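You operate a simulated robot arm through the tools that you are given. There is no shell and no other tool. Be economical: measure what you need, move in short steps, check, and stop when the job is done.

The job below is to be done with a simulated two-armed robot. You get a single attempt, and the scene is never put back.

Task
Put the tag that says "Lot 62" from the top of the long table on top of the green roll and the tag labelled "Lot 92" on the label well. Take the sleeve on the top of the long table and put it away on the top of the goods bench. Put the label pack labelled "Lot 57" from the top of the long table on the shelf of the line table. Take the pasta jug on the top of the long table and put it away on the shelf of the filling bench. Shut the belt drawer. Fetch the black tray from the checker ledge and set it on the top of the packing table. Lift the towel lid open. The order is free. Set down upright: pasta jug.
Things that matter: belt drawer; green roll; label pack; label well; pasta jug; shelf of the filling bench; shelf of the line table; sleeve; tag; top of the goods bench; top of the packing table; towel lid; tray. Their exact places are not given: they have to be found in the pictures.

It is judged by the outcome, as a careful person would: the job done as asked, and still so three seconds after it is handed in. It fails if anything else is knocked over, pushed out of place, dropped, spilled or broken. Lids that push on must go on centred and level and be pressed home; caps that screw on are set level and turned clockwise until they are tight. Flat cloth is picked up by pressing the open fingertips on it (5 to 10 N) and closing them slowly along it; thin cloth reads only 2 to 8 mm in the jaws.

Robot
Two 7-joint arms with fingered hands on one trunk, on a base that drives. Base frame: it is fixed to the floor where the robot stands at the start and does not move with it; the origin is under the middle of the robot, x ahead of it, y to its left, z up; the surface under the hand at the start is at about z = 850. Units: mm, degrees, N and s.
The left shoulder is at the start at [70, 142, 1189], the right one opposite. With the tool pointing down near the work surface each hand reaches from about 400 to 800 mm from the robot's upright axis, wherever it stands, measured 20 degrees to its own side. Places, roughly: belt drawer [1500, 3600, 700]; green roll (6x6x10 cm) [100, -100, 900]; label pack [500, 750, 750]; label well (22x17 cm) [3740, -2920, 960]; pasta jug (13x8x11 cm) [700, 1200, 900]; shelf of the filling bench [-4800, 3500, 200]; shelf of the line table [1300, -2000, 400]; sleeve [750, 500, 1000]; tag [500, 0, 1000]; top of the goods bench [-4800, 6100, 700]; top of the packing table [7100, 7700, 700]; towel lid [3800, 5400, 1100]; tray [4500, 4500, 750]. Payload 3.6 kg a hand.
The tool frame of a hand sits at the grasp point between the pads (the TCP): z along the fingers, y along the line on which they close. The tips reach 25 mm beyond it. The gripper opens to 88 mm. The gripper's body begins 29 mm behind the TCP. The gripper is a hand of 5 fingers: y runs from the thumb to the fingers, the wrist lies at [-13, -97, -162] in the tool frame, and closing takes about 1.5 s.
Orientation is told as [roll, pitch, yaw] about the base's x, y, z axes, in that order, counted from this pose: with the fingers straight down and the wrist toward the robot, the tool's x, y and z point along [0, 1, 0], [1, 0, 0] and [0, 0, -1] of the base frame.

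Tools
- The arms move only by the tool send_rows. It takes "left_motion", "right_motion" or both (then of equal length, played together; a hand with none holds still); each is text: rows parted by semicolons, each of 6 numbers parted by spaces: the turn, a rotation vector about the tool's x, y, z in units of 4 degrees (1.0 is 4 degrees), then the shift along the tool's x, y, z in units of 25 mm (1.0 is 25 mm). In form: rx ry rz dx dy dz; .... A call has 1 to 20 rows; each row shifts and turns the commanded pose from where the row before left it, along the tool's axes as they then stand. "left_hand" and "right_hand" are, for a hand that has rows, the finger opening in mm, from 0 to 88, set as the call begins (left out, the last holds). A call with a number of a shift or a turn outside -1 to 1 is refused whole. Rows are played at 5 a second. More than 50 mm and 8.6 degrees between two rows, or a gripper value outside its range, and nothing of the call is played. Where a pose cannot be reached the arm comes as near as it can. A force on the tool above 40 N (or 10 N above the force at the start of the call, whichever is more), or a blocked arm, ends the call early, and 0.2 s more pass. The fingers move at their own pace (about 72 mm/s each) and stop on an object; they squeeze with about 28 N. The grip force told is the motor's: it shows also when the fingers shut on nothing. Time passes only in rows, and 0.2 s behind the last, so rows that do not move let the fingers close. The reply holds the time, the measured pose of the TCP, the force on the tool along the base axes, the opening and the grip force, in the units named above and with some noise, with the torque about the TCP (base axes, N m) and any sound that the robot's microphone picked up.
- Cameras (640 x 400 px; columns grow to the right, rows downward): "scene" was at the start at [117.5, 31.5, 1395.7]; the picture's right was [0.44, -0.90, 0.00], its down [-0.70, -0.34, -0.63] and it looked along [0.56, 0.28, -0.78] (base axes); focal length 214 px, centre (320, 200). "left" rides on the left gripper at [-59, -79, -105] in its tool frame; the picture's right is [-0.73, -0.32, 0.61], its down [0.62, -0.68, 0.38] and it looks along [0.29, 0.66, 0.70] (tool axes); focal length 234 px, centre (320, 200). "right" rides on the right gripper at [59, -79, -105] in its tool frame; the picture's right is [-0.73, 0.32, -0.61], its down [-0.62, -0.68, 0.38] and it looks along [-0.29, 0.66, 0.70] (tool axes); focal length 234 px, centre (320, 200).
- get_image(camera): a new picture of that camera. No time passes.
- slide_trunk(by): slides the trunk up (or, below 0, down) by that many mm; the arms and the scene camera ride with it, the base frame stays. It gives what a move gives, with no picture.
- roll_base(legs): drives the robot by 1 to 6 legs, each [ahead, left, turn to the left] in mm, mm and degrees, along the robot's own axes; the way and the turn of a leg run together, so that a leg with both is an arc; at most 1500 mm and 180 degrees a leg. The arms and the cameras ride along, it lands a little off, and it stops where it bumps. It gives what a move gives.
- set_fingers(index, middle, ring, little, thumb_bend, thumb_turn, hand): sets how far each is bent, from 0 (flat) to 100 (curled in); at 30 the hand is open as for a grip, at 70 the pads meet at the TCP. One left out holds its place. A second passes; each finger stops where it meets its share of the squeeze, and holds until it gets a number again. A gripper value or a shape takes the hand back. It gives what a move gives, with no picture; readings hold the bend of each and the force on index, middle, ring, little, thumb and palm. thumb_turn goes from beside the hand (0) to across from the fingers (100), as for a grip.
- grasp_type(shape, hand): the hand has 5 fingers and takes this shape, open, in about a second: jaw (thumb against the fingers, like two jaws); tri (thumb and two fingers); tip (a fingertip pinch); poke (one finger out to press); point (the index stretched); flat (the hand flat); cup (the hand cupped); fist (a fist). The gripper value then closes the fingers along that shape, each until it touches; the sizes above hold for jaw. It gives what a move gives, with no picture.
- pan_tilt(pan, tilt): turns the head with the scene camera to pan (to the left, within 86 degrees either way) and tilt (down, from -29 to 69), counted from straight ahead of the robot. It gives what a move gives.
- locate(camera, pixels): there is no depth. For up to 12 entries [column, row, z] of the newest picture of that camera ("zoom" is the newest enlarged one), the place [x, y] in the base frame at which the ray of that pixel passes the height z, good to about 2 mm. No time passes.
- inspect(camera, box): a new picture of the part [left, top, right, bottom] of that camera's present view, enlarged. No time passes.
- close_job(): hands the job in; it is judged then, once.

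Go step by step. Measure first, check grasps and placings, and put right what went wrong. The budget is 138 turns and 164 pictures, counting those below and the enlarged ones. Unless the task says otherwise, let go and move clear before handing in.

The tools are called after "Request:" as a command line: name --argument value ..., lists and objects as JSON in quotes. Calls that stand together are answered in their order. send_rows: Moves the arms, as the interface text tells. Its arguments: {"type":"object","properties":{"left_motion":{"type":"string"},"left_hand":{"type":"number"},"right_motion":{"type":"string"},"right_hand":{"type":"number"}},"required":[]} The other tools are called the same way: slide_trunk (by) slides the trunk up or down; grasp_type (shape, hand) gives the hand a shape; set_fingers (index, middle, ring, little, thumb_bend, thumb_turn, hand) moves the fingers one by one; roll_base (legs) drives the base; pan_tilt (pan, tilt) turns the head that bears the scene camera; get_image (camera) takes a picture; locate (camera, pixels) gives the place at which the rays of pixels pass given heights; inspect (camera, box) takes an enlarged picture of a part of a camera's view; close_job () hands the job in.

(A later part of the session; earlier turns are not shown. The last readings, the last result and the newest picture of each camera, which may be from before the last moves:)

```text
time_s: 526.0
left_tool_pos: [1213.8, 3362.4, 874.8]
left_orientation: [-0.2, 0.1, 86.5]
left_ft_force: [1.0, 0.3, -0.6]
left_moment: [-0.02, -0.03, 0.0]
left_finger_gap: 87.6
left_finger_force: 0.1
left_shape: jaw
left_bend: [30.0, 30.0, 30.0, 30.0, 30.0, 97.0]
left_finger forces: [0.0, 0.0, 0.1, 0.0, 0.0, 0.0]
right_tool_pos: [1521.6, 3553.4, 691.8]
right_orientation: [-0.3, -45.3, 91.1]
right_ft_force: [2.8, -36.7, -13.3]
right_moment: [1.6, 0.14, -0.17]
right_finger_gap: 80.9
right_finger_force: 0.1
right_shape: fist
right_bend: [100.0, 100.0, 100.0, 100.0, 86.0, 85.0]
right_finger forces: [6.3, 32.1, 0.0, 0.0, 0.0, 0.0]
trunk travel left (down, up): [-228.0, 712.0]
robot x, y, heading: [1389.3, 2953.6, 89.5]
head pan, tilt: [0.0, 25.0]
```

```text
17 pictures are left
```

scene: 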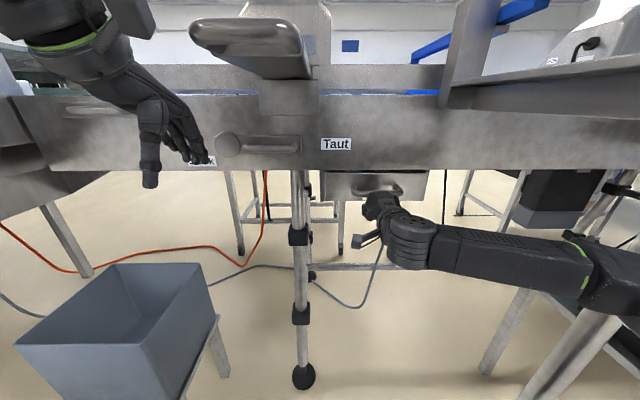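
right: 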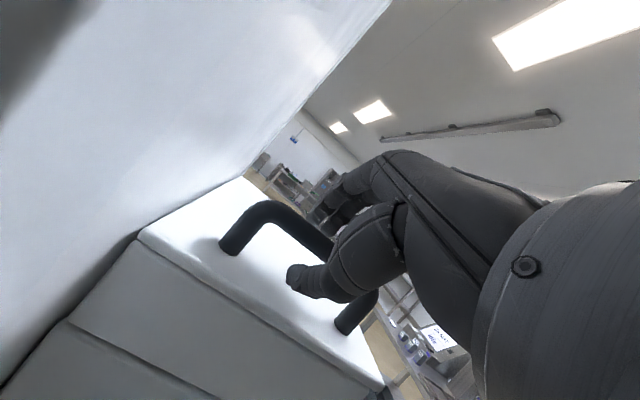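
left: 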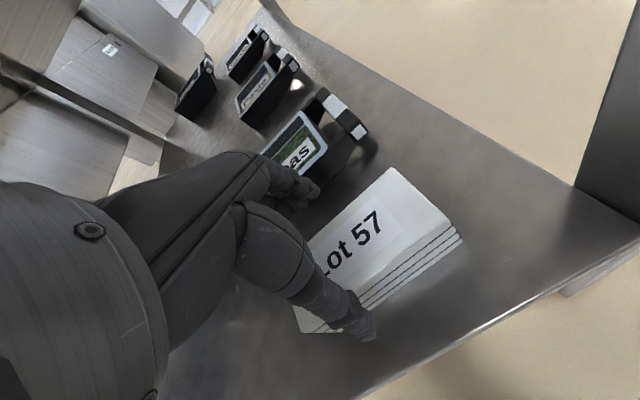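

The fist met the drawer front (36 N). I push on slowly in ~4 mm rows, then back off, raise the trunk and inspect.

Request:
send_rows --right_motion "0 0 0 0 -0.1 -0.1; 0 0 0 0 0.1 0.1; 0 0 0 0 0.12 0.12; 0 0 0 0 0.12 0.12; 0 0 0 0 0.12 0.12; 0 0 0 0 0.12 0.12; 0 0 0 0 0.12 0.12; 0 0 0 0 0.12 0.12; 0 0 0 0 0.12 0.12; 0 0 0 0 0.12 0.12; 0 0 0 0 0.12 0.12; 0 0 0 0 0.12 0.12; 0 0 0 0 0.12 0.12; 0 0 0 0 0.12 0.12; 0 0 0 0 0.12 0.12; 0 0 0 0 0.12 0.12; 0 0 0 0 0.12 0.12; 0 0 0 0 0.12 0.12; 0 0 0 0 0.12 0.12; 0 0 0 0 0.12 0.12"

Request:
send_rows --right_motion "0 0 0 0 0.15 0.15; 0 0 0 0 0.15 0.15; 0 0 0 0 0.15 0.15; 0 0 0 0 0.15 0.15; 0 0 0 0 0.15 0.15; 0 0 0 0 0.15 0.15; 0 0 0 0 0.15 0.15; 0 0 0 0 0.15 0.15; 0 0 0 0 0.15 0.15; 0 0 0 0 0.15 0.15; 0 0 0 0 0.15 0.15; 0 0 0 0 0.15 0.15; 0 0 0 0 0.15 0.15; 0 0 0 0 0.15 0.15; 0 0 0 0 0.15 0.15; 0 0 0 0 0.15 0.15"

Request:
roll_base --legs '[[-350, 0, 0]]'

Request:
slide_trunk --by 400

Request:
inspect --camera "scene" --box '[250, 120, 450, 260]'

```text
time_s: 526.8
left_tool_pos: [1215.4, 3362.7, 874.2]
left_orientation: [-0.2, 0.1, 86.5]
left_ft_force: [-1.1, 0.4, 0.1]
left_moment: [0.01, -0.02, 0.01]
left_finger_gap: 87.8
left_finger_force: 0.0
left_shape: jaw
left_bend: [30.0, 30.0, 30.0, 30.0, 30.0, 97.0]
left_finger forces: [0.0, 0.1, 0.0, 0.1, 0.0, 0.0]
right_tool_pos: [1520.6, 3553.6, 692.2]
right_orientation: [-0.2, -45.2, 91.2]
right_ft_force: [3.2, -28.0, -5.9]
right_moment: [1.21, 0.2, -0.21]
right_finger_gap: 80.5
right_finger_force: 0.1
right_shape: fist
right_bend: [100.0, 100.0, 100.0, 100.0, 86.0, 85.0]
right_finger forces: [0.3, 27.1, 0.0, 0.0, 0.0, 0.0]
trunk travel left (down, up): [-228.0, 712.0]
robot x, y, heading: [1390.8, 2949.9, 89.4]
head pan, tilt: [0.0, 25.0]
stopped in row 3 (right hand): the force on the tool passed its limit at 57 N (the readings are from after the stop); the commanded pose is now the measured one
```

```text
time_s: 527.1
left_tool_pos: [1214.4, 3362.6, 873.6]
left_orientation: [-0.1, 0.1, 86.5]
left_ft_force: [0.7, -0.5, 0.8]
left_moment: [0.02, 0.03, 0.0]
left_finger_gap: 87.6
left_finger_force: 0.0
left_shape: jaw
left_bend: [30.0, 30.0, 30.0, 30.0, 30.0, 97.0]
left_finger forces: [0.0, 0.0, 0.0, 0.0, 0.1, 0.0]
right_tool_pos: [1520.7, 3553.3, 689.5]
right_orientation: [-0.4, -45.0, 91.4]
right_ft_force: [2.0, -23.8, -6.3]
right_moment: [1.09, 0.11, -0.2]
right_finger_gap: 80.3
right_finger_force: 0.1
right_shape: fist
right_bend: [100.0, 100.0, 100.0, 100.0, 86.0, 85.0]
right_finger forces: [0.1, 23.5, 0.0, 0.0, 0.1, 0.0]
trunk travel left (down, up): [-228.0, 712.0]
robot x, y, heading: [1390.3, 2955.4, 89.1]
head pan, tilt: [0.0, 25.0]
stopped in row 1 (right hand): the force on the tool passed its limit at 48 N (the readings are from after the stop); the commanded pose is now the measured one
```

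```text
time_s: 529.3
left_tool_pos: [1209.2, 3019.0, 874.3]
left_orientation: [-0.1, 0.3, 86.5]
left_ft_force: [0.4, -0.1, -0.4]
left_moment: [0.02, -0.02, 0.01]
left_finger_gap: 87.7
left_finger_force: 0.0
left_shape: jaw
left_bend: [30.0, 30.0, 30.0, 30.0, 30.0, 97.0]
left_finger forces: [0.0, 0.0, 0.0, 0.0, 0.1, 0.1]
right_tool_pos: [1514.7, 3211.1, 689.6]
right_orientation: [-0.5, -45.0, 91.6]
right_ft_force: [0.8, -1.0, 1.5]
right_moment: [0.03, 0.02, 0.0]
right_finger_gap: 80.5
right_finger_force: 0.0
right_shape: fist
right_bend: [100.0, 100.0, 100.0, 100.0, 86.0, 85.0]
right_finger forces: [0.0, 0.0, 0.0, 0.0, 0.1, 0.0]
trunk travel left (down, up): [-228.0, 712.0]
robot x, y, heading: [1384.3, 2608.1, 89.3]
head pan, tilt: [0.0, 25.0]
```

```text
time_s: 533.1
left_tool_pos: [1210.0, 3020.5, 1272.8]
left_orientation: [-0.1, 0.4, 86.7]
left_ft_force: [0.0, 0.0, 0.9]
left_moment: [-0.01, 0.03, 0.01]
left_finger_gap: 87.7
left_finger_force: 0.0
left_shape: jaw
left_bend: [30.0, 30.0, 30.0, 30.0, 30.0, 97.0]
left_finger forces: [0.1, 0.0, 0.0, 0.1, 0.0, 0.0]
right_tool_pos: [1514.7, 3213.5, 1089.8]
right_orientation: [-0.4, -44.9, 91.5]
right_ft_force: [-1.2, 0.5, 0.2]
right_moment: [0.04, 0.03, 0.01]
right_finger_gap: 80.9
right_finger_force: 0.1
right_shape: fist
right_bend: [100.0, 100.0, 100.0, 100.0, 86.0, 85.0]
right_finger forces: [0.0, 0.0, 0.0, 0.1, 0.0, 0.0]
trunk travel left (down, up): [-628.0, 312.0]
robot x, y, heading: [1387.0, 2606.7, 89.5]
head pan, tilt: [0.0, 25.0]
```

```text
2.86 times, centred on (350, 190) of scene
```

zoom: 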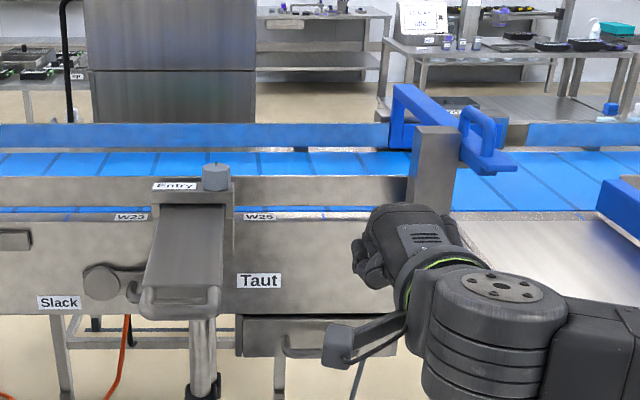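

No interior is visible any more: the belt drawer is shut. Now to a stance at (1150,845) facing -x, from where the left hand reaches the sleeve and the right hand the jug; I take pictures there.

Request:
roll_base --legs '[[-250, 0, 0], [0, 0, 90.5]]'

Request:
grasp_type --hand "right" --shape "jaw"

Request:
send_rows --right_motion "1 0 0 0 -0.3 -0.4; 1 0 0 0 -0.3 -0.4; 1 0 0 0 -0.3 -0.4; 1 0 0 0 -0.3 -0.4; 1 0 0 0 -0.3 -0.4; 1 0 0 0 -0.3 -0.4; 1 0 0 0 -0.3 -0.4; 1 0 0 0 -0.3 -0.4; 1 0 0 0 -0.3 -0.4; 1 0 0 0 -0.3 -0.4; 1 0 0 0 -0.3 -0.4; 0.25 0 0 0 0 0"

Request:
slide_trunk --by 100

Request:
roll_base --legs '[[0, 1450, 0], [200, 60, 0]]'

Request:
pan_tilt --pan 0 --tilt 55

Request:
get_image --camera "scene"

```text
time_s: 538.9
left_tool_pos: [977.7, 2166.9, 1273.7]
left_orientation: [-0.1, 0.4, 178.6]
left_ft_force: [-0.1, 0.5, -0.4]
left_moment: [0.0, 0.01, 0.02]
left_finger_gap: 87.5
left_finger_force: 0.1
left_shape: jaw
left_bend: [30.0, 30.0, 30.0, 30.0, 30.0, 97.0]
left_finger forces: [0.0, 0.0, 0.0, 0.1, 0.0, 0.1]
right_tool_pos: [775.6, 2467.8, 1088.7]
right_orientation: [-0.3, -44.9, -176.8]
right_ft_force: [0.4, 0.1, 0.2]
right_moment: [-0.02, -0.01, -0.04]
right_finger_gap: 80.9
right_finger_force: 0.1
right_shape: fist
right_bend: [100.0, 100.0, 100.0, 100.0, 86.0, 85.0]
right_finger forces: [0.0, 0.0, 0.1, 0.1, 0.0, 0.0]
trunk travel left (down, up): [-628.0, 312.0]
robot x, y, heading: [1382.8, 2359.8, -178.7]
head pan, tilt: [0.0, 25.0]
```

```text
time_s: 539.8
left_tool_pos: [977.1, 2166.9, 1272.6]
left_orientation: [-0.1, 0.3, 178.5]
left_ft_force: [0.1, -0.2, 0.1]
left_moment: [0.02, 0.01, 0.01]
left_finger_gap: 87.8
left_finger_force: 0.0
left_shape: jaw
left_bend: [30.0, 30.0, 30.0, 30.0, 30.0, 97.0]
left_finger forces: [0.1, 0.1, 0.0, 0.0, 0.0, 0.0]
right_tool_pos: [775.4, 2467.6, 1088.6]
right_orientation: [-0.4, -45.0, -176.7]
right_ft_force: [0.5, -0.6, -0.2]
right_moment: [-0.01, -0.03, 0.03]
right_finger_gap: 87.7
right_finger_force: 0.0
right_shape: jaw
right_bend: [30.0, 30.0, 30.0, 30.0, 30.0, 97.0]
right_finger forces: [0.0, 0.0, 0.1, 0.0, 0.0, 0.0]
trunk travel left (down, up): [-628.0, 312.0]
robot x, y, heading: [1387.8, 2357.8, -178.6]
head pan, tilt: [0.0, 25.0]
```

```text
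time_s: 542.4
left_tool_pos: [977.9, 2169.2, 1274.2]
left_orientation: [-0.1, 0.2, 178.5]
left_ft_force: [-0.3, 0.1, -0.2]
left_moment: [0.03, -0.02, 0.03]
left_finger_gap: 87.6
left_finger_force: 0.1
left_shape: jaw
left_bend: [30.0, 30.0, 30.0, 30.0, 30.0, 97.0]
left_finger forces: [0.0, 0.0, 0.0, 0.1, 0.1, 0.0]
right_tool_pos: [893.5, 2474.8, 1151.1]
right_orientation: [-0.3, 0.0, -177.0]
right_ft_force: [-0.3, 1.1, -0.3]
right_moment: [-0.04, -0.04, 0.01]
right_finger_gap: 88.1
right_finger_force: 0.1
right_shape: jaw
right_bend: [30.0, 30.0, 30.0, 30.0, 30.0, 97.0]
right_finger forces: [0.1, 0.0, 0.0, 0.1, 0.0, 0.1]
trunk travel left (down, up): [-628.0, 312.0]
robot x, y, heading: [1382.8, 2356.5, -178.6]
head pan, tilt: [0.0, 25.0]
```

```text
time_s: 543.7
left_tool_pos: [977.4, 2167.8, 1372.6]
left_orientation: [-0.1, 0.3, 178.5]
left_ft_force: [-0.7, -0.7, -0.3]
left_moment: [0.02, -0.02, -0.06]
left_finger_gap: 87.4
left_finger_force: 0.2
left_shape: jaw
left_bend: [30.0, 30.0, 30.0, 30.0, 30.0, 97.0]
left_finger forces: [0.0, 0.0, 0.0, 0.0, 0.1, 0.0]
right_tool_pos: [893.7, 2474.2, 1251.8]
right_orientation: [-0.3, 0.1, -177.0]
right_ft_force: [0.5, -0.9, 0.4]
right_moment: [0.05, 0.02, 0.0]
right_finger_gap: 87.7
right_finger_force: 0.0
right_shape: jaw
right_bend: [30.0, 30.0, 30.0, 30.0, 30.0, 97.0]
right_finger forces: [0.1, 0.0, 0.1, 0.1, 0.0, 0.0]
trunk travel left (down, up): [-728.0, 212.0]
robot x, y, heading: [1384.2, 2356.6, -178.8]
head pan, tilt: [0.0, 25.0]
```

```text
time_s: 552.2
left_tool_pos: [803.2, 635.0, 1373.1]
left_orientation: [-0.2, 0.1, 177.9]
left_ft_force: [0.6, -0.1, -0.3]
left_moment: [-0.01, -0.01, 0.01]
left_finger_gap: 87.7
left_finger_force: 0.1
left_shape: jaw
left_bend: [30.0, 30.0, 30.0, 30.0, 30.0, 97.0]
left_finger forces: [0.0, 0.0, 0.1, 0.1, 0.1, 0.0]
right_tool_pos: [722.6, 940.4, 1253.7]
right_orientation: [-0.3, 0.0, -177.7]
right_ft_force: [-0.3, 0.5, -0.6]
right_moment: [-0.03, 0.03, 0.06]
right_finger_gap: 88.0
right_finger_force: 0.0
right_shape: jaw
right_bend: [30.0, 30.0, 30.0, 30.0, 30.0, 97.0]
right_finger forces: [0.0, 0.0, 0.1, 0.0, 0.1, 0.0]
trunk travel left (down, up): [-728.0, 212.0]
robot x, y, heading: [1212.0, 817.3, -179.3]
head pan, tilt: [0.0, 25.0]
```

```text
time_s: 553.2
left_tool_pos: [802.6, 634.1, 1373.8]
left_orientation: [-0.1, 0.3, 177.8]
left_ft_force: [-0.2, -0.3, -0.2]
left_moment: [0.0, 0.0, 0.0]
left_finger_gap: 87.7
left_finger_force: 0.0
left_shape: jaw
left_bend: [30.0, 30.0, 30.0, 30.0, 30.0, 97.0]
left_finger forces: [0.0, 0.1, 0.1, 0.0, 0.0, 0.0]
right_tool_pos: [722.0, 941.5, 1252.6]
right_orientation: [-0.4, 0.1, -177.6]
right_ft_force: [-0.3, 0.0, -0.3]
right_moment: [0.0, 0.02, 0.0]
right_finger_gap: 88.0
right_finger_force: 0.0
right_shape: jaw
right_bend: [30.0, 30.0, 30.0, 30.0, 30.0, 97.0]
right_finger forces: [0.0, 0.0, 0.0, 0.0, 0.0, 0.0]
trunk travel left (down, up): [-728.0, 212.0]
robot x, y, heading: [1207.6, 822.3, -179.2]
head pan, tilt: [0.0, 55.0]
```

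```text
15 pictures are left
```

scene: 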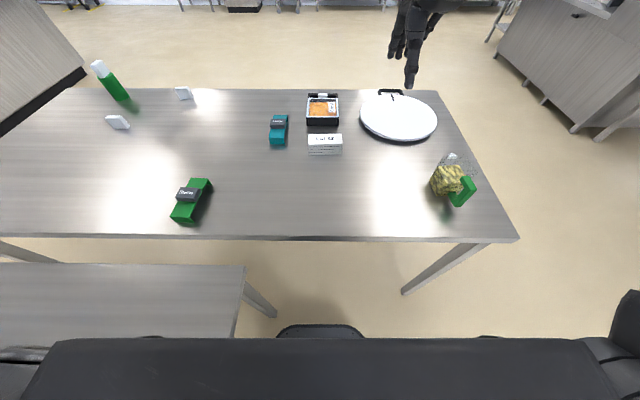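

Both are in view: sleeve at (191,200), jug at (452,180). I zoom and locate both.

Request:
inspect --camera "scene" --box '[163, 170, 219, 230]'

Request:
locate --camera "scene" --pixels '[[177, 194, 905], [200, 194, 905], [188, 187, 905], [188, 200, 905], [172, 220, 895], [192, 225, 895], [212, 181, 895], [192, 180, 895], [188, 194, 905], [188, 194, 920]]'

Request:
inspect --camera "scene" --box '[420, 145, 492, 217]'

Request:
locate --camera "scene" --pixels '[[452, 205, 850], [472, 182, 960], [462, 178, 960], [455, 206, 860], [462, 192, 930], [468, 185, 950], [434, 192, 850], [452, 155, 960]]'

```text
6.67 times, centred on (191, 200) of scene
```

zoom: 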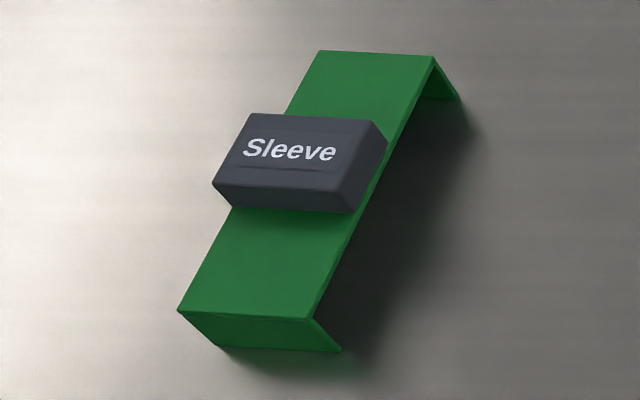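

```text
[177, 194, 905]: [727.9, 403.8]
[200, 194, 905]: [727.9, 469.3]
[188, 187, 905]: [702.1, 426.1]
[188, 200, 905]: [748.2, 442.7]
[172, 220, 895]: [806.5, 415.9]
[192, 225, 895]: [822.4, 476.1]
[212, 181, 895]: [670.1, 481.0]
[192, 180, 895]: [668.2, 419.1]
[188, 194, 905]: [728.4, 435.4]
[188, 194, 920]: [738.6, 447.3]
```

```text
5.56 times, centred on (456, 181) of scene
```

zoom: 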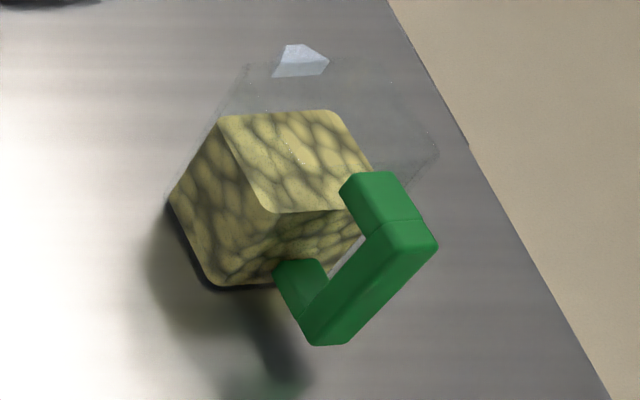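

```text
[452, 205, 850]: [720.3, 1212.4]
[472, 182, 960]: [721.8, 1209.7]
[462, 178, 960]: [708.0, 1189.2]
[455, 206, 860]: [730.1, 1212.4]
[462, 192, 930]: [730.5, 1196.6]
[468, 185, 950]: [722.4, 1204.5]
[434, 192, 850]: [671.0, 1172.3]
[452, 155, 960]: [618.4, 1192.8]
```

Sleeve block is at about (713,422), top z≈890, 45 mm wide along x; jug's handle is best gripped from the table's left end. I grab the sleeve's grey block with the left hand now, lift, and drive to the table's end facing -y.

Request:
send_rows --left_motion "0 0 -0.5 0.471 0.2 0.92; 0 0 0 0.471 0.2 0.92; 0 0 0 0.471 0.2 0.92; 0 0 0 0.471 0.2 0.92; 0 0 0 0.471 0.2 0.92; 0 0 0 0.471 0.2 0.92; 0 0 0 0.471 0.2 0.92; 0 0 0 0.471 0.2 0.92; 0 0 0 0.471 0.2 0.92; 0 0 0 0.471 0.2 0.92; 0 0 0 0.471 0.2 0.92; 0 0 0 0.471 0.2 0.92; 0 0 0 0.471 0.2 0.92; 0 0 0 0.471 0.2 0.92; 0 0 0 0.471 0.2 0.92; 0 0 0 0.471 0.2 0.92; 0 0 0 0.471 0.2 0.92; 0 0 0 0.471 0.2 0.92; 0 0 0 0 0 0" --left_hand 88

Request:
get_image --camera "left"

```text
time_s: 557.2
left_tool_pos: [713.2, 423.7, 958.6]
left_orientation: [0.0, 0.2, 179.8]
left_ft_force: [0.3, -1.1, -0.2]
left_moment: [0.0, 0.0, -0.03]
left_finger_gap: 87.9
left_finger_force: 0.0
left_shape: jaw
left_bend: [30.0, 30.0, 30.0, 30.0, 30.0, 97.0]
left_finger forces: [0.1, 0.0, 0.0, 0.1, 0.1, 0.0]
right_tool_pos: [721.8, 940.2, 1251.7]
right_orientation: [-0.3, 0.0, -177.5]
right_ft_force: [0.2, -0.1, 0.4]
right_moment: [-0.02, 0.02, 0.0]
right_finger_gap: 87.7
right_finger_force: 0.1
right_shape: jaw
right_bend: [30.0, 30.0, 30.0, 30.0, 30.0, 97.0]
right_finger forces: [0.0, 0.0, 0.0, 0.0, 0.0, 0.0]
trunk travel left (down, up): [-728.0, 212.0]
robot x, y, heading: [1212.7, 815.9, -179.4]
head pan, tilt: [0.0, 55.0]
```

```text
12 pictures are left
```

left: 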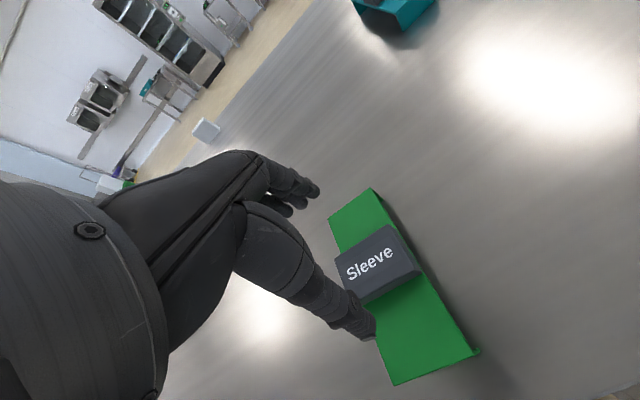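

The block sits at (375,264), where the TCP axis predicts. I descend, close, lift, and drive to the table's left end facing -y, then look.

Request:
send_rows --left_motion "0 0 0 0 0 0.8; 0 0 0 0 0 0.8; 0 0 0 0 0 0.74; 0 0 0 0 0 0"

Request:
send_rows --left_motion "0 0 0 0 0 0; 0 0 0 0 0 0; 0 0 0 0 0 0; 0 0 0 0 0 0; 0 0 0 0 0 0; 0 0 0 0 0 0; 0 0 0 0 0 0; 0 0 0 0 0 0; 0 0 0 0 0 0" --left_hand 10

Request:
send_rows --left_motion "0 0 0 0 0 -0.6; 0 0 0 0 0 -0.9; 0 0 0 0 0 -0.9; 0 0 0 0 0 -0.9; 0 0 0 0 0 -0.9; 0 0 0 0 0 -0.9; 0 0 0 0 0 0"

Request:
roll_base --legs '[[-250, 0, 0], [0, -1080, 0], [0, 0, 89.5], [0, -600, 0]]'

Request:
pan_tilt --pan 0 --tilt 45

Request:
get_image --camera "scene"

```text
time_s: 558.2
left_tool_pos: [714.4, 422.9, 902.1]
left_orientation: [-0.1, -0.2, 179.8]
left_ft_force: [3.9, -1.3, 24.7]
left_moment: [-0.22, 1.1, 0.1]
left_finger_gap: 86.7
left_finger_force: 0.1
left_shape: jaw
left_bend: [30.0, 30.0, 30.0, 30.0, 30.0, 98.0]
left_finger forces: [0.9, 22.6, 0.1, 0.1, 1.6, 0.0]
right_tool_pos: [724.6, 940.8, 1253.6]
right_orientation: [-0.2, 0.0, -177.6]
right_ft_force: [0.5, -1.3, -0.1]
right_moment: [0.0, 0.0, -0.01]
right_finger_gap: 87.6
right_finger_force: 0.0
right_shape: jaw
right_bend: [30.0, 30.0, 30.0, 30.0, 30.0, 97.0]
right_finger forces: [0.1, 0.0, 0.0, 0.0, 0.0, 0.0]
trunk travel left (down, up): [-728.0, 212.0]
robot x, y, heading: [1212.0, 819.3, -179.5]
head pan, tilt: [0.0, 55.0]
```

```text
time_s: 558.7
left_tool_pos: [711.7, 424.3, 904.7]
left_orientation: [-0.1, -0.7, 179.7]
left_ft_force: [0.3, 2.4, 29.2]
left_moment: [0.09, -0.54, -0.12]
left_finger_gap: 35.2
left_finger_force: 28.2
left_shape: jaw
left_bend: [74.0, 47.0, 42.0, 42.0, 74.0, 100.0]
left_finger forces: [13.8, 10.8, 2.9, 0.0, 49.1, 0.1]
right_tool_pos: [723.7, 943.1, 1252.9]
right_orientation: [-0.2, -0.1, -177.6]
right_ft_force: [-0.5, -1.0, 0.0]
right_moment: [-0.01, -0.04, 0.02]
right_finger_gap: 87.8
right_finger_force: 0.1
right_shape: jaw
right_bend: [30.0, 30.0, 30.0, 30.0, 30.0, 97.0]
right_finger forces: [0.0, 0.0, 0.1, 0.0, 0.0, 0.0]
trunk travel left (down, up): [-728.0, 212.0]
robot x, y, heading: [1206.7, 817.9, -179.4]
head pan, tilt: [0.0, 55.0]
stopped in row 2 (left hand): the force on the tool passed its limit at 44 N (the readings are from after the stop); the commanded pose is now the measured one
```

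```text
time_s: 560.3
left_tool_pos: [713.1, 423.1, 1028.8]
left_orientation: [-0.1, -0.2, 179.8]
left_ft_force: [0.3, 0.3, -0.5]
left_moment: [0.01, 0.0, 0.0]
left_finger_gap: 34.7
left_finger_force: 27.9
left_shape: jaw
left_bend: [74.0, 49.0, 47.0, 51.0, 74.0, 98.0]
left_finger forces: [13.3, 8.9, 3.2, 0.0, 26.6, 0.0]
right_tool_pos: [722.6, 938.6, 1252.3]
right_orientation: [-0.3, 0.2, -177.6]
right_ft_force: [0.1, -1.4, 0.0]
right_moment: [0.0, -0.03, 0.02]
right_finger_gap: 88.2
right_finger_force: 0.1
right_shape: jaw
right_bend: [30.0, 30.0, 30.0, 30.0, 30.0, 97.0]
right_finger forces: [0.1, 0.0, 0.1, 0.0, 0.0, 0.0]
trunk travel left (down, up): [-728.0, 212.0]
robot x, y, heading: [1211.1, 820.7, -179.4]
head pan, tilt: [0.0, 55.0]
```

```text
time_s: 562.3
left_tool_pos: [951.6, 443.3, 1030.3]
left_orientation: [-0.1, -0.2, 178.8]
left_ft_force: [-0.3, 1.1, -0.2]
left_moment: [-0.02, -0.02, -0.02]
left_finger_gap: 34.5
left_finger_force: 28.1
left_shape: jaw
left_bend: [74.0, 49.0, 48.0, 51.0, 74.0, 98.0]
left_finger forces: [13.5, 8.8, 3.3, 0.0, 26.6, 0.0]
right_tool_pos: [968.1, 959.9, 1253.1]
right_orientation: [-0.1, -0.1, -178.6]
right_ft_force: [0.1, 0.1, 0.1]
right_moment: [-0.06, -0.01, -0.01]
right_finger_gap: 87.6
right_finger_force: 0.1
right_shape: jaw
right_bend: [30.0, 30.0, 30.0, 30.0, 30.0, 97.0]
right_finger forces: [0.0, 0.1, 0.0, 0.0, 0.1, 0.0]
trunk travel left (down, up): [-728.0, 212.0]
robot x, y, heading: [1452.7, 828.6, 179.7]
head pan, tilt: [0.0, 55.0]
stopped in leg 1: the robot was blocked; the commanded pose is now the measured one
```

```text
time_s: 563.0
left_tool_pos: [950.5, 441.4, 1028.1]
left_orientation: [-0.2, -0.2, 178.8]
left_ft_force: [1.2, 0.1, 0.3]
left_moment: [0.0, 0.0, -0.02]
left_finger_gap: 34.5
left_finger_force: 28.2
left_shape: jaw
left_bend: [74.0, 49.0, 48.0, 51.0, 74.0, 98.0]
left_finger forces: [13.5, 8.8, 3.2, 0.0, 26.5, 0.0]
right_tool_pos: [966.9, 958.7, 1251.6]
right_orientation: [-0.2, 0.1, -178.6]
right_ft_force: [-0.8, 0.5, 0.3]
right_moment: [-0.01, 0.0, -0.03]
right_finger_gap: 87.8
right_finger_force: 0.0
right_shape: jaw
right_bend: [30.0, 30.0, 30.0, 30.0, 30.0, 97.0]
right_finger forces: [0.0, 0.1, 0.1, 0.0, 0.0, 0.0]
trunk travel left (down, up): [-728.0, 212.0]
robot x, y, heading: [1454.1, 832.1, 179.6]
head pan, tilt: [0.0, 45.0]
```

```text
11 pictures are left
```

scene: 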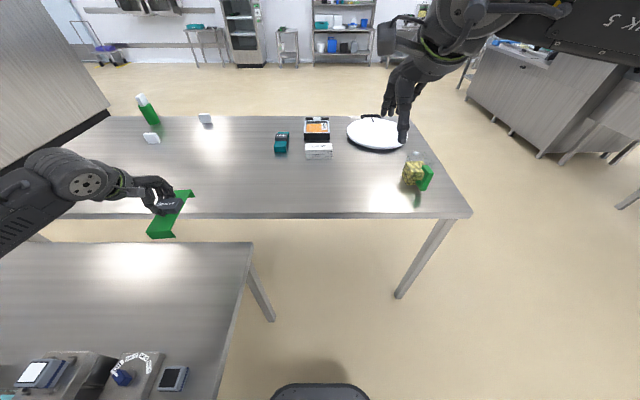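

The sleeve is held (gap 34, 28 N); the base only brushed the side table's leg. I now slide clear and go to the table's left end, heading -72° (square to the jug's handle), and look.

Request:
roll_base --legs '[[0, -1000, 0], [0, 0, 108.4], [-119, -753, 0]]'

Request:
pan_tilt --pan -12 --tilt 48

Request:
get_image --camera "scene"

Request:
get_image --camera "right"

```text
time_s: 576.5
left_tool_pos: [1240.4, 1348.8, 1027.3]
left_orientation: [-0.2, -0.1, -72.3]
left_ft_force: [-0.4, -1.1, -1.2]
left_moment: [0.0, -0.01, 0.01]
left_finger_gap: 34.3
left_finger_force: 27.7
left_shape: jaw
left_bend: [74.0, 50.0, 48.0, 51.0, 74.0, 98.0]
left_finger forces: [13.2, 8.5, 3.4, 0.1, 25.5, 0.0]
right_tool_pos: [744.9, 1198.2, 1251.6]
right_orientation: [-0.3, 0.1, -69.7]
right_ft_force: [-0.9, 0.0, -0.7]
right_moment: [0.01, 0.02, -0.01]
right_finger_gap: 88.2
right_finger_force: 0.1
right_shape: jaw
right_bend: [30.0, 30.0, 30.0, 30.0, 30.0, 97.0]
right_finger forces: [0.0, 0.0, 0.0, 0.0, 0.1, 0.1]
trunk travel left (down, up): [-728.0, 212.0]
robot x, y, heading: [709.0, 1701.1, -71.5]
head pan, tilt: [0.0, 45.0]
```

```text
time_s: 577.3
left_tool_pos: [1239.1, 1348.8, 1028.4]
left_orientation: [-0.1, -0.1, -72.3]
left_ft_force: [0.5, 0.3, 0.3]
left_moment: [0.01, 0.02, -0.01]
left_finger_gap: 34.3
left_finger_force: 27.8
left_shape: jaw
left_bend: [74.0, 50.0, 48.0, 51.0, 74.0, 98.0]
left_finger forces: [13.1, 8.4, 3.3, 0.0, 25.4, 0.0]
right_tool_pos: [745.6, 1197.2, 1251.5]
right_orientation: [-0.3, 0.2, -69.7]
right_ft_force: [-0.2, -0.2, -0.1]
right_moment: [0.04, 0.0, -0.01]
right_finger_gap: 87.9
right_finger_force: 0.0
right_shape: jaw
right_bend: [30.0, 30.0, 30.0, 30.0, 30.0, 97.0]
right_finger forces: [0.1, 0.0, 0.1, 0.0, 0.0, 0.0]
trunk travel left (down, up): [-728.0, 212.0]
robot x, y, heading: [709.8, 1701.1, -71.5]
head pan, tilt: [-12.0, 48.0]
```

```text
10 pictures are left
```

scene: 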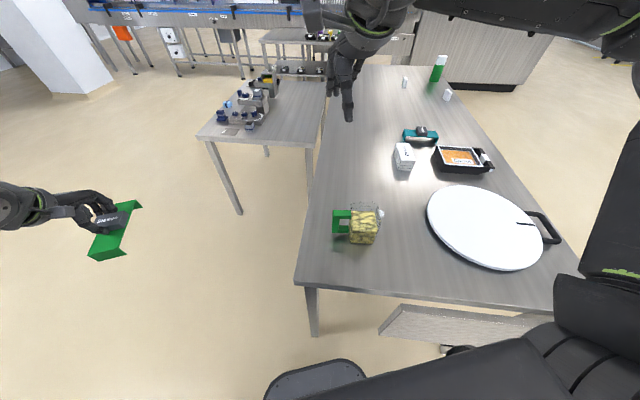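

```text
9 pictures are left
```

right: 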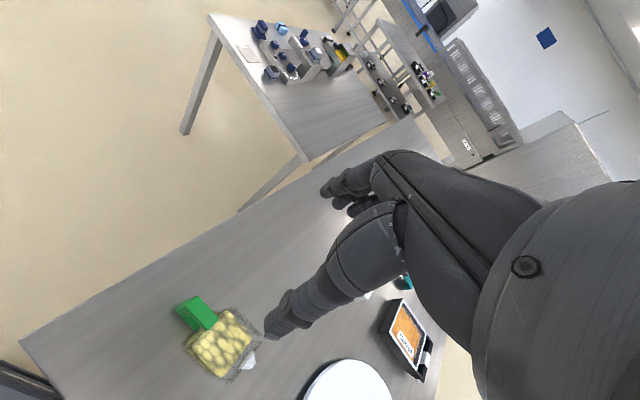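

The handle's top lies at about (737,1215,950). I curl ring/little out of the jug's way, descend astride the handle, close thumb/index/middle, lift, and drive toward the filling bench; then look.

Request:
set_fingers --hand "right" --index 30 --middle 30 --ring 100 --little 100 --thumb_bend 35 --thumb_turn 98

Request:
send_rows --right_motion "0 0 0.833 -0.07 -0.26 0; 0 0 0.833 -0.07 -0.26 0; 0 0 0.833 -0.07 -0.26 0; 0 0 0 0 0 0.95; 0 0 0 0 0 0.95; 0 0 0 0 0 0.95; 0 0 0 0 0 0.95; 0 0 0 0 0 0.95; 0 0 0 0 0 0.95; 0 0 0 0 0 0.95; 0 0 0 0 0 0.95; 0 0 0 0 0 0.95; 0 0 0 0 0 0.95; 0 0 0 0 0 0.95; 0 0 0 0 0 0.95; 0 0 0 0 0 0.95; 0 0 0 0 0 0"

Request:
set_fingers --hand "right" --index 90 --middle 90 --thumb_bend 90

Request:
slide_trunk --by 60

Request:
get_image --camera "right"

```text
time_s: 578.3
left_tool_pos: [1239.2, 1348.1, 1028.9]
left_orientation: [-0.2, -0.1, -72.3]
left_ft_force: [-0.6, 0.9, -0.2]
left_moment: [0.02, 0.0, 0.01]
left_finger_gap: 34.4
left_finger_force: 28.4
left_shape: jaw
left_bend: [74.0, 50.0, 48.0, 51.0, 74.0, 98.0]
left_finger forces: [13.1, 8.5, 3.3, 0.1, 25.3, 0.0]
right_tool_pos: [745.3, 1196.5, 1251.8]
right_orientation: [-0.3, 0.1, -69.8]
right_ft_force: [-0.5, -0.6, -0.5]
right_moment: [-0.01, -0.02, -0.05]
right_finger_gap: 79.9
right_finger_force: 0.2
right_shape: fingers
right_bend: [30.0, 30.0, 100.0, 100.0, 35.0, 96.0]
right_finger forces: [0.0, 0.1, 0.0, 0.0, 0.0, 0.0]
trunk travel left (down, up): [-728.0, 212.0]
robot x, y, heading: [711.1, 1699.1, -71.3]
head pan, tilt: [-12.0, 48.0]
```

```text
time_s: 581.9
left_tool_pos: [1240.3, 1350.8, 1029.0]
left_orientation: [-0.2, -0.2, -72.2]
left_ft_force: [0.3, 0.8, 0.4]
left_moment: [0.0, 0.02, -0.05]
left_finger_gap: 34.4
left_finger_force: 27.6
left_shape: jaw
left_bend: [74.0, 50.0, 48.0, 51.0, 74.0, 98.0]
left_finger forces: [13.1, 8.3, 3.3, 0.0, 25.3, 0.0]
right_tool_pos: [733.2, 1213.3, 943.2]
right_orientation: [-0.4, -0.2, -79.9]
right_ft_force: [0.0, -0.5, 5.0]
right_moment: [-0.05, 0.06, 0.02]
right_finger_gap: 80.0
right_finger_force: 2.5
right_shape: fingers
right_bend: [30.0, 30.0, 100.0, 100.0, 35.0, 96.0]
right_finger forces: [0.0, 0.1, 5.6, 0.1, 0.0, 0.0]
trunk travel left (down, up): [-728.0, 212.0]
robot x, y, heading: [712.2, 1701.0, -71.4]
head pan, tilt: [-12.0, 48.0]
```

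```text
time_s: 582.9
left_tool_pos: [1240.4, 1349.6, 1028.3]
left_orientation: [-0.2, -0.1, -72.3]
left_ft_force: [-0.5, 0.0, 0.1]
left_moment: [0.01, -0.01, 0.03]
left_finger_gap: 34.3
left_finger_force: 28.3
left_shape: jaw
left_bend: [74.0, 50.0, 48.0, 51.0, 74.0, 98.0]
left_finger forces: [13.1, 8.5, 3.2, 0.1, 25.4, 0.0]
right_tool_pos: [732.3, 1213.4, 943.1]
right_orientation: [-0.4, 0.0, -79.7]
right_ft_force: [-0.4, -0.6, 2.8]
right_moment: [-0.12, 0.32, 0.19]
right_finger_gap: 13.8
right_finger_force: 27.4
right_shape: fingers
right_bend: [59.0, 63.0, 100.0, 100.0, 65.0, 99.0]
right_finger forces: [10.6, 10.2, 11.6, 0.0, 22.9, 0.1]
trunk travel left (down, up): [-728.0, 212.0]
robot x, y, heading: [712.0, 1703.0, -71.5]
head pan, tilt: [-12.0, 48.0]
```

```text
time_s: 583.9
left_tool_pos: [1240.4, 1348.6, 1089.1]
left_orientation: [-0.2, 0.0, -72.3]
left_ft_force: [-0.5, -0.4, 0.1]
left_moment: [-0.03, -0.01, 0.01]
left_finger_gap: 34.6
left_finger_force: 28.6
left_shape: jaw
left_bend: [74.0, 50.0, 48.0, 51.0, 74.0, 98.0]
left_finger forces: [13.1, 8.5, 3.4, 0.0, 25.5, 0.0]
right_tool_pos: [732.8, 1213.0, 1002.5]
right_orientation: [-0.3, 0.1, -79.7]
right_ft_force: [1.2, -0.3, -3.9]
right_moment: [-0.05, -0.2, -0.02]
right_finger_gap: 14.2
right_finger_force: 20.9
right_shape: fingers
right_bend: [56.0, 63.0, 100.0, 100.0, 71.0, 95.0]
right_finger forces: [13.5, 7.7, 0.0, 0.1, 20.6, 0.0]
trunk travel left (down, up): [-788.0, 152.0]
robot x, y, heading: [713.4, 1699.7, -71.6]
head pan, tilt: [-12.0, 48.0]
```

```text
8 pictures are left
```

right: 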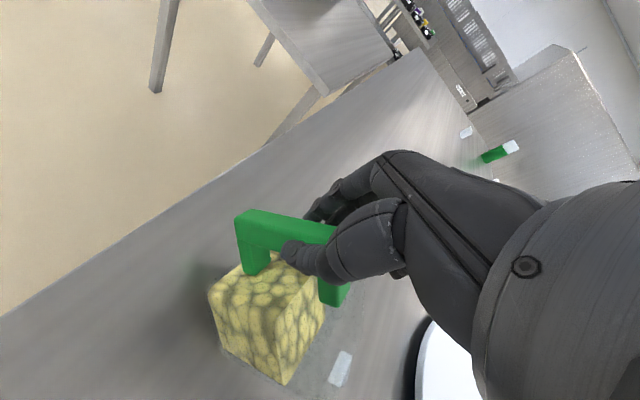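

Jug lifted (≈4 N, upright by its handle). I back off, tuck the left hand, extend the right, drive west to (-3500,2850) facing the filling bench, and take pictures with a measuring grid.

Request:
roll_base --legs '[[-300, 0, 0], [0, 0, -108.4], [1450, 0, 0], [1450, 0, 0], [1215, -430, 0], [0, -435, 0]]'

Request:
send_rows --left_motion "0 0 0 0 -0.75 0; 0 0 0 0 -0.75 0; 0 0 0 0 -0.75 0; 0 0 0 0 -0.75 0; 0 0 0 0 -0.75 0; 0 0 0 0 -0.75 0; 0 0 0 0 -0.75 0; 0 0 0 0 0 0; 0 0 0 0 0 0" --right_motion "0 0 0 0 0.8 0; 0 0 0 0 0.8 0; 0 0 0 0 0.8 0; 0 0 0 0 0.8 0; 0 0 0 0 0.8 0; 0 0 0 0 0.8 0; 0 0 0 0 0.8 0; 0 0 0 0 0.8 0; 0 0 0 0 0 0"

Request:
pan_tilt --pan -5 --tilt 28

Request:
get_image --camera "scene"

Request:
locate --camera "scene" --pixels '[[200, 200, 200], [320, 200, 200], [440, 200, 200], [200, 240, 200], [320, 240, 200], [440, 240, 200], [200, 280, 200], [320, 280, 200], [440, 280, 200], [320, 320, 200], [320, 200, 800], [320, 240, 800]]'

Request:
inspect --camera "scene" --box '[180, 120, 500, 320]'

```text
time_s: 612.8
left_tool_pos: [-4034.4, 2663.8, 1089.5]
left_orientation: [-0.2, -0.2, 176.0]
left_ft_force: [-1.0, -0.8, 0.4]
left_moment: [0.0, -0.01, 0.03]
left_finger_gap: 33.8
left_finger_force: 27.7
left_shape: jaw
left_bend: [74.0, 50.0, 49.0, 51.0, 74.0, 98.0]
left_finger forces: [13.2, 8.3, 3.3, 0.0, 25.1, 0.0]
right_tool_pos: [-3971.5, 3185.4, 1003.1]
right_orientation: [-0.2, 0.0, 168.5]
right_ft_force: [0.3, 0.1, -4.1]
right_moment: [-0.08, 0.05, 0.0]
right_finger_gap: 13.7
right_finger_force: 21.0
right_shape: fingers
right_bend: [55.0, 64.0, 100.0, 100.0, 72.0, 95.0]
right_finger forces: [13.5, 7.7, 0.0, 0.0, 20.7, 0.0]
trunk travel left (down, up): [-788.0, 152.0]
robot x, y, heading: [-3513.1, 3025.7, 176.8]
head pan, tilt: [-12.0, 48.0]
```

```text
time_s: 614.8
left_tool_pos: [-3903.1, 2654.2, 1088.6]
left_orientation: [-0.2, -0.1, 175.9]
left_ft_force: [0.2, -0.2, 0.0]
left_moment: [-0.02, 0.03, 0.0]
left_finger_gap: 34.1
left_finger_force: 28.1
left_shape: jaw
left_bend: [74.0, 50.0, 49.0, 51.0, 74.0, 98.0]
left_finger forces: [13.0, 8.2, 3.3, 0.0, 25.1, 0.1]
right_tool_pos: [-4128.1, 3216.0, 1002.3]
right_orientation: [-0.3, 0.1, 168.5]
right_ft_force: [0.5, 0.0, -4.6]
right_moment: [-0.07, 0.1, -0.02]
right_finger_gap: 14.0
right_finger_force: 21.7
right_shape: fingers
right_bend: [55.0, 64.0, 100.0, 100.0, 72.0, 95.0]
right_finger forces: [13.9, 7.8, 0.1, 0.0, 21.2, 0.1]
trunk travel left (down, up): [-788.0, 152.0]
robot x, y, heading: [-3511.5, 3029.4, 176.9]
head pan, tilt: [-12.0, 48.0]
```

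```text
time_s: 615.6
left_tool_pos: [-3903.3, 2654.6, 1089.0]
left_orientation: [-0.2, 0.0, 175.9]
left_ft_force: [-0.5, 0.1, 0.3]
left_moment: [-0.03, -0.03, 0.02]
left_finger_gap: 34.0
left_finger_force: 28.3
left_shape: jaw
left_bend: [74.0, 50.0, 49.0, 51.0, 74.0, 98.0]
left_finger forces: [13.1, 8.2, 3.3, 0.0, 25.0, 0.0]
right_tool_pos: [-4129.4, 3216.6, 1001.9]
right_orientation: [-0.3, 0.2, 168.5]
right_ft_force: [0.4, 0.0, -3.5]
right_moment: [-0.07, 0.09, 0.03]
right_finger_gap: 13.6
right_finger_force: 21.3
right_shape: fingers
right_bend: [55.0, 64.0, 100.0, 100.0, 72.0, 95.0]
right_finger forces: [13.9, 7.8, 0.1, 0.0, 21.0, 0.0]
trunk travel left (down, up): [-788.0, 152.0]
robot x, y, heading: [-3512.7, 3025.5, 177.0]
head pan, tilt: [-5.0, 28.0]
```

```text
7 pictures are left
```

scene: 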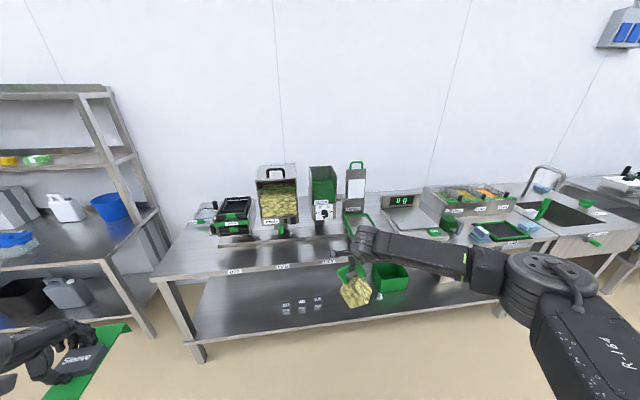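

```text
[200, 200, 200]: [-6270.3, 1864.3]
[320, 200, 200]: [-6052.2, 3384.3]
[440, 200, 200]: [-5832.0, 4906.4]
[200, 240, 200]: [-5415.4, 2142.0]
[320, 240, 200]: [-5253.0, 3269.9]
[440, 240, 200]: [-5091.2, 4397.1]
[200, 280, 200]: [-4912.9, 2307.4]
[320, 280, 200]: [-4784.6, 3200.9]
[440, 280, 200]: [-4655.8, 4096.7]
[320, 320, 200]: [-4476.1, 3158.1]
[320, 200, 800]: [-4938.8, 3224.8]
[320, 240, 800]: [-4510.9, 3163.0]
```

```text
2.00 times, centred on (340, 220) of scene
5 turns are left
```

zoom: 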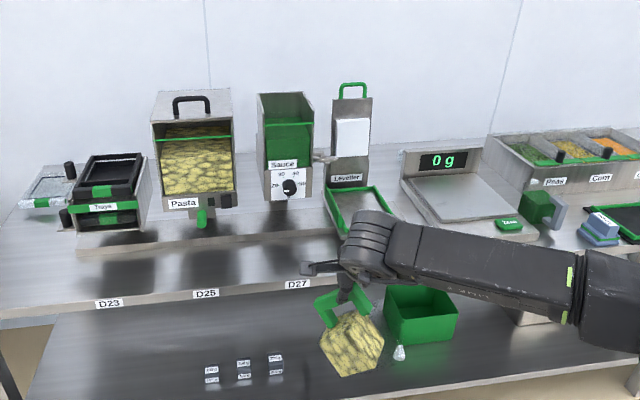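

The shelf's free spot right of the tiles is at about (-4555,3370), front edge x≈-4455. I lower outside, drive the jug in, lower until contact, release, back out and check, then raise and go on to the goods bench with a measuring grid.

Request:
slide_trunk --by -400

Request:
slide_trunk --by -225

Request:
roll_base --legs '[[430, -100, 0]]'

Request:
slide_trunk --by -130

Request:
get_image --camera "right"

Request:
get_image --camera "scene"

```text
time_s: 619.5
left_tool_pos: [-3901.8, 2655.0, 688.6]
left_orientation: [-0.1, 0.0, 175.9]
left_ft_force: [-0.1, 0.0, -0.4]
left_moment: [0.01, -0.03, 0.0]
left_finger_gap: 34.0
left_finger_force: 28.1
left_shape: jaw
left_bend: [74.0, 50.0, 49.0, 51.0, 74.0, 98.0]
left_finger forces: [13.1, 8.2, 3.2, 0.1, 24.9, 0.0]
right_tool_pos: [-4127.7, 3216.1, 602.4]
right_orientation: [-0.3, 0.0, 168.5]
right_ft_force: [-0.8, 0.6, -3.5]
right_moment: [-0.09, 0.09, 0.03]
right_finger_gap: 13.7
right_finger_force: 21.4
right_shape: fingers
right_bend: [55.0, 64.0, 100.0, 100.0, 72.0, 95.0]
right_finger forces: [13.7, 7.8, 0.0, 0.1, 21.1, 0.1]
trunk travel left (down, up): [-388.0, 552.0]
robot x, y, heading: [-3509.9, 3026.1, 176.6]
head pan, tilt: [-5.0, 28.0]
```

```text
time_s: 621.9
left_tool_pos: [-3902.6, 2653.7, 464.2]
left_orientation: [-0.1, -0.1, 175.9]
left_ft_force: [0.2, -0.2, -0.8]
left_moment: [0.02, 0.02, -0.02]
left_finger_gap: 33.8
left_finger_force: 27.8
left_shape: jaw
left_bend: [74.0, 50.0, 49.0, 51.0, 74.0, 98.0]
left_finger forces: [13.1, 8.2, 3.2, 0.0, 25.0, 0.0]
right_tool_pos: [-4129.1, 3215.8, 376.9]
right_orientation: [-0.4, 0.0, 168.4]
right_ft_force: [-0.7, -0.6, -3.8]
right_moment: [-0.07, 0.09, 0.02]
right_finger_gap: 13.9
right_finger_force: 21.6
right_shape: fingers
right_bend: [55.0, 64.0, 100.0, 100.0, 72.0, 95.0]
right_finger forces: [13.8, 7.8, 0.1, 0.0, 21.1, 0.1]
trunk travel left (down, up): [-163.0, 777.0]
robot x, y, heading: [-3513.7, 3030.0, 176.8]
head pan, tilt: [-5.0, 28.0]
```

```text
time_s: 624.5
left_tool_pos: [-4328.7, 2779.2, 464.0]
left_orientation: [-0.3, 0.0, 175.7]
left_ft_force: [-0.2, -0.2, -0.5]
left_moment: [-0.01, -0.01, 0.0]
left_finger_gap: 33.9
left_finger_force: 27.4
left_shape: jaw
left_bend: [74.0, 50.0, 49.0, 51.0, 74.0, 98.0]
left_finger forces: [13.2, 8.3, 3.2, 0.0, 25.1, 0.1]
right_tool_pos: [-4552.4, 3341.8, 377.9]
right_orientation: [-0.3, 0.1, 168.4]
right_ft_force: [1.3, -1.2, -0.1]
right_moment: [0.1, -0.1, -0.05]
right_finger_gap: 14.4
right_finger_force: 24.4
right_shape: fingers
right_bend: [55.0, 72.0, 100.0, 100.0, 74.0, 90.0]
right_finger forces: [18.6, 5.9, 0.0, 0.0, 25.1, 0.0]
trunk travel left (down, up): [-163.0, 777.0]
robot x, y, heading: [-3937.8, 3149.4, 176.6]
head pan, tilt: [-5.0, 28.0]
```

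```text
time_s: 625.4
left_tool_pos: [-4327.6, 2779.2, 408.4]
left_orientation: [-0.2, -0.3, 175.9]
left_ft_force: [1.4, 0.3, -0.5]
left_moment: [-0.03, 0.01, 0.0]
left_finger_gap: 33.8
left_finger_force: 27.7
left_shape: jaw
left_bend: [74.0, 50.0, 49.0, 51.0, 74.0, 98.0]
left_finger forces: [13.1, 8.2, 3.4, 0.0, 25.0, 0.0]
right_tool_pos: [-4558.0, 3340.5, 332.7]
right_orientation: [0.3, -1.4, 168.5]
right_ft_force: [0.4, -2.1, 19.3]
right_moment: [0.33, -0.47, 0.06]
right_finger_gap: 14.6
right_finger_force: 36.9
right_shape: fingers
right_bend: [53.0, 73.0, 100.0, 100.0, 75.0, 89.0]
right_finger forces: [21.2, 4.9, 11.2, 8.0, 27.9, 0.1]
trunk travel left (down, up): [-107.0, 833.0]
robot x, y, heading: [-3934.6, 3148.7, 176.7]
head pan, tilt: [-5.0, 28.0]
stopped: the force on the tool passed its limit at 56 N (the readings are from after the stop); the commanded pose is now the measured one
```

```text
5 pictures are left
```

right: 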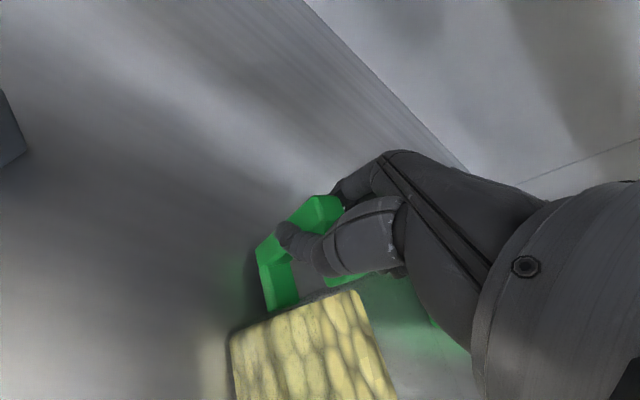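

```text
4 pictures are left
4 turns are left
```

scene: 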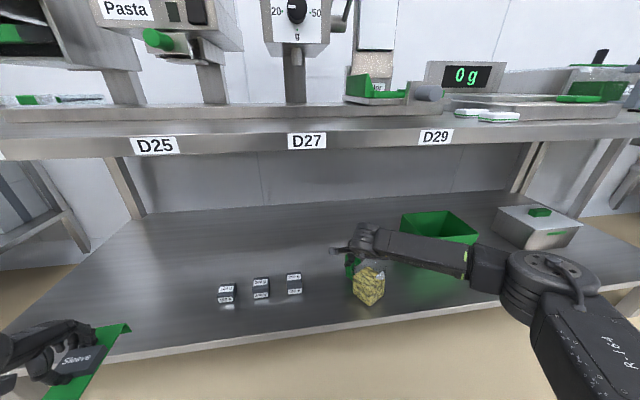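

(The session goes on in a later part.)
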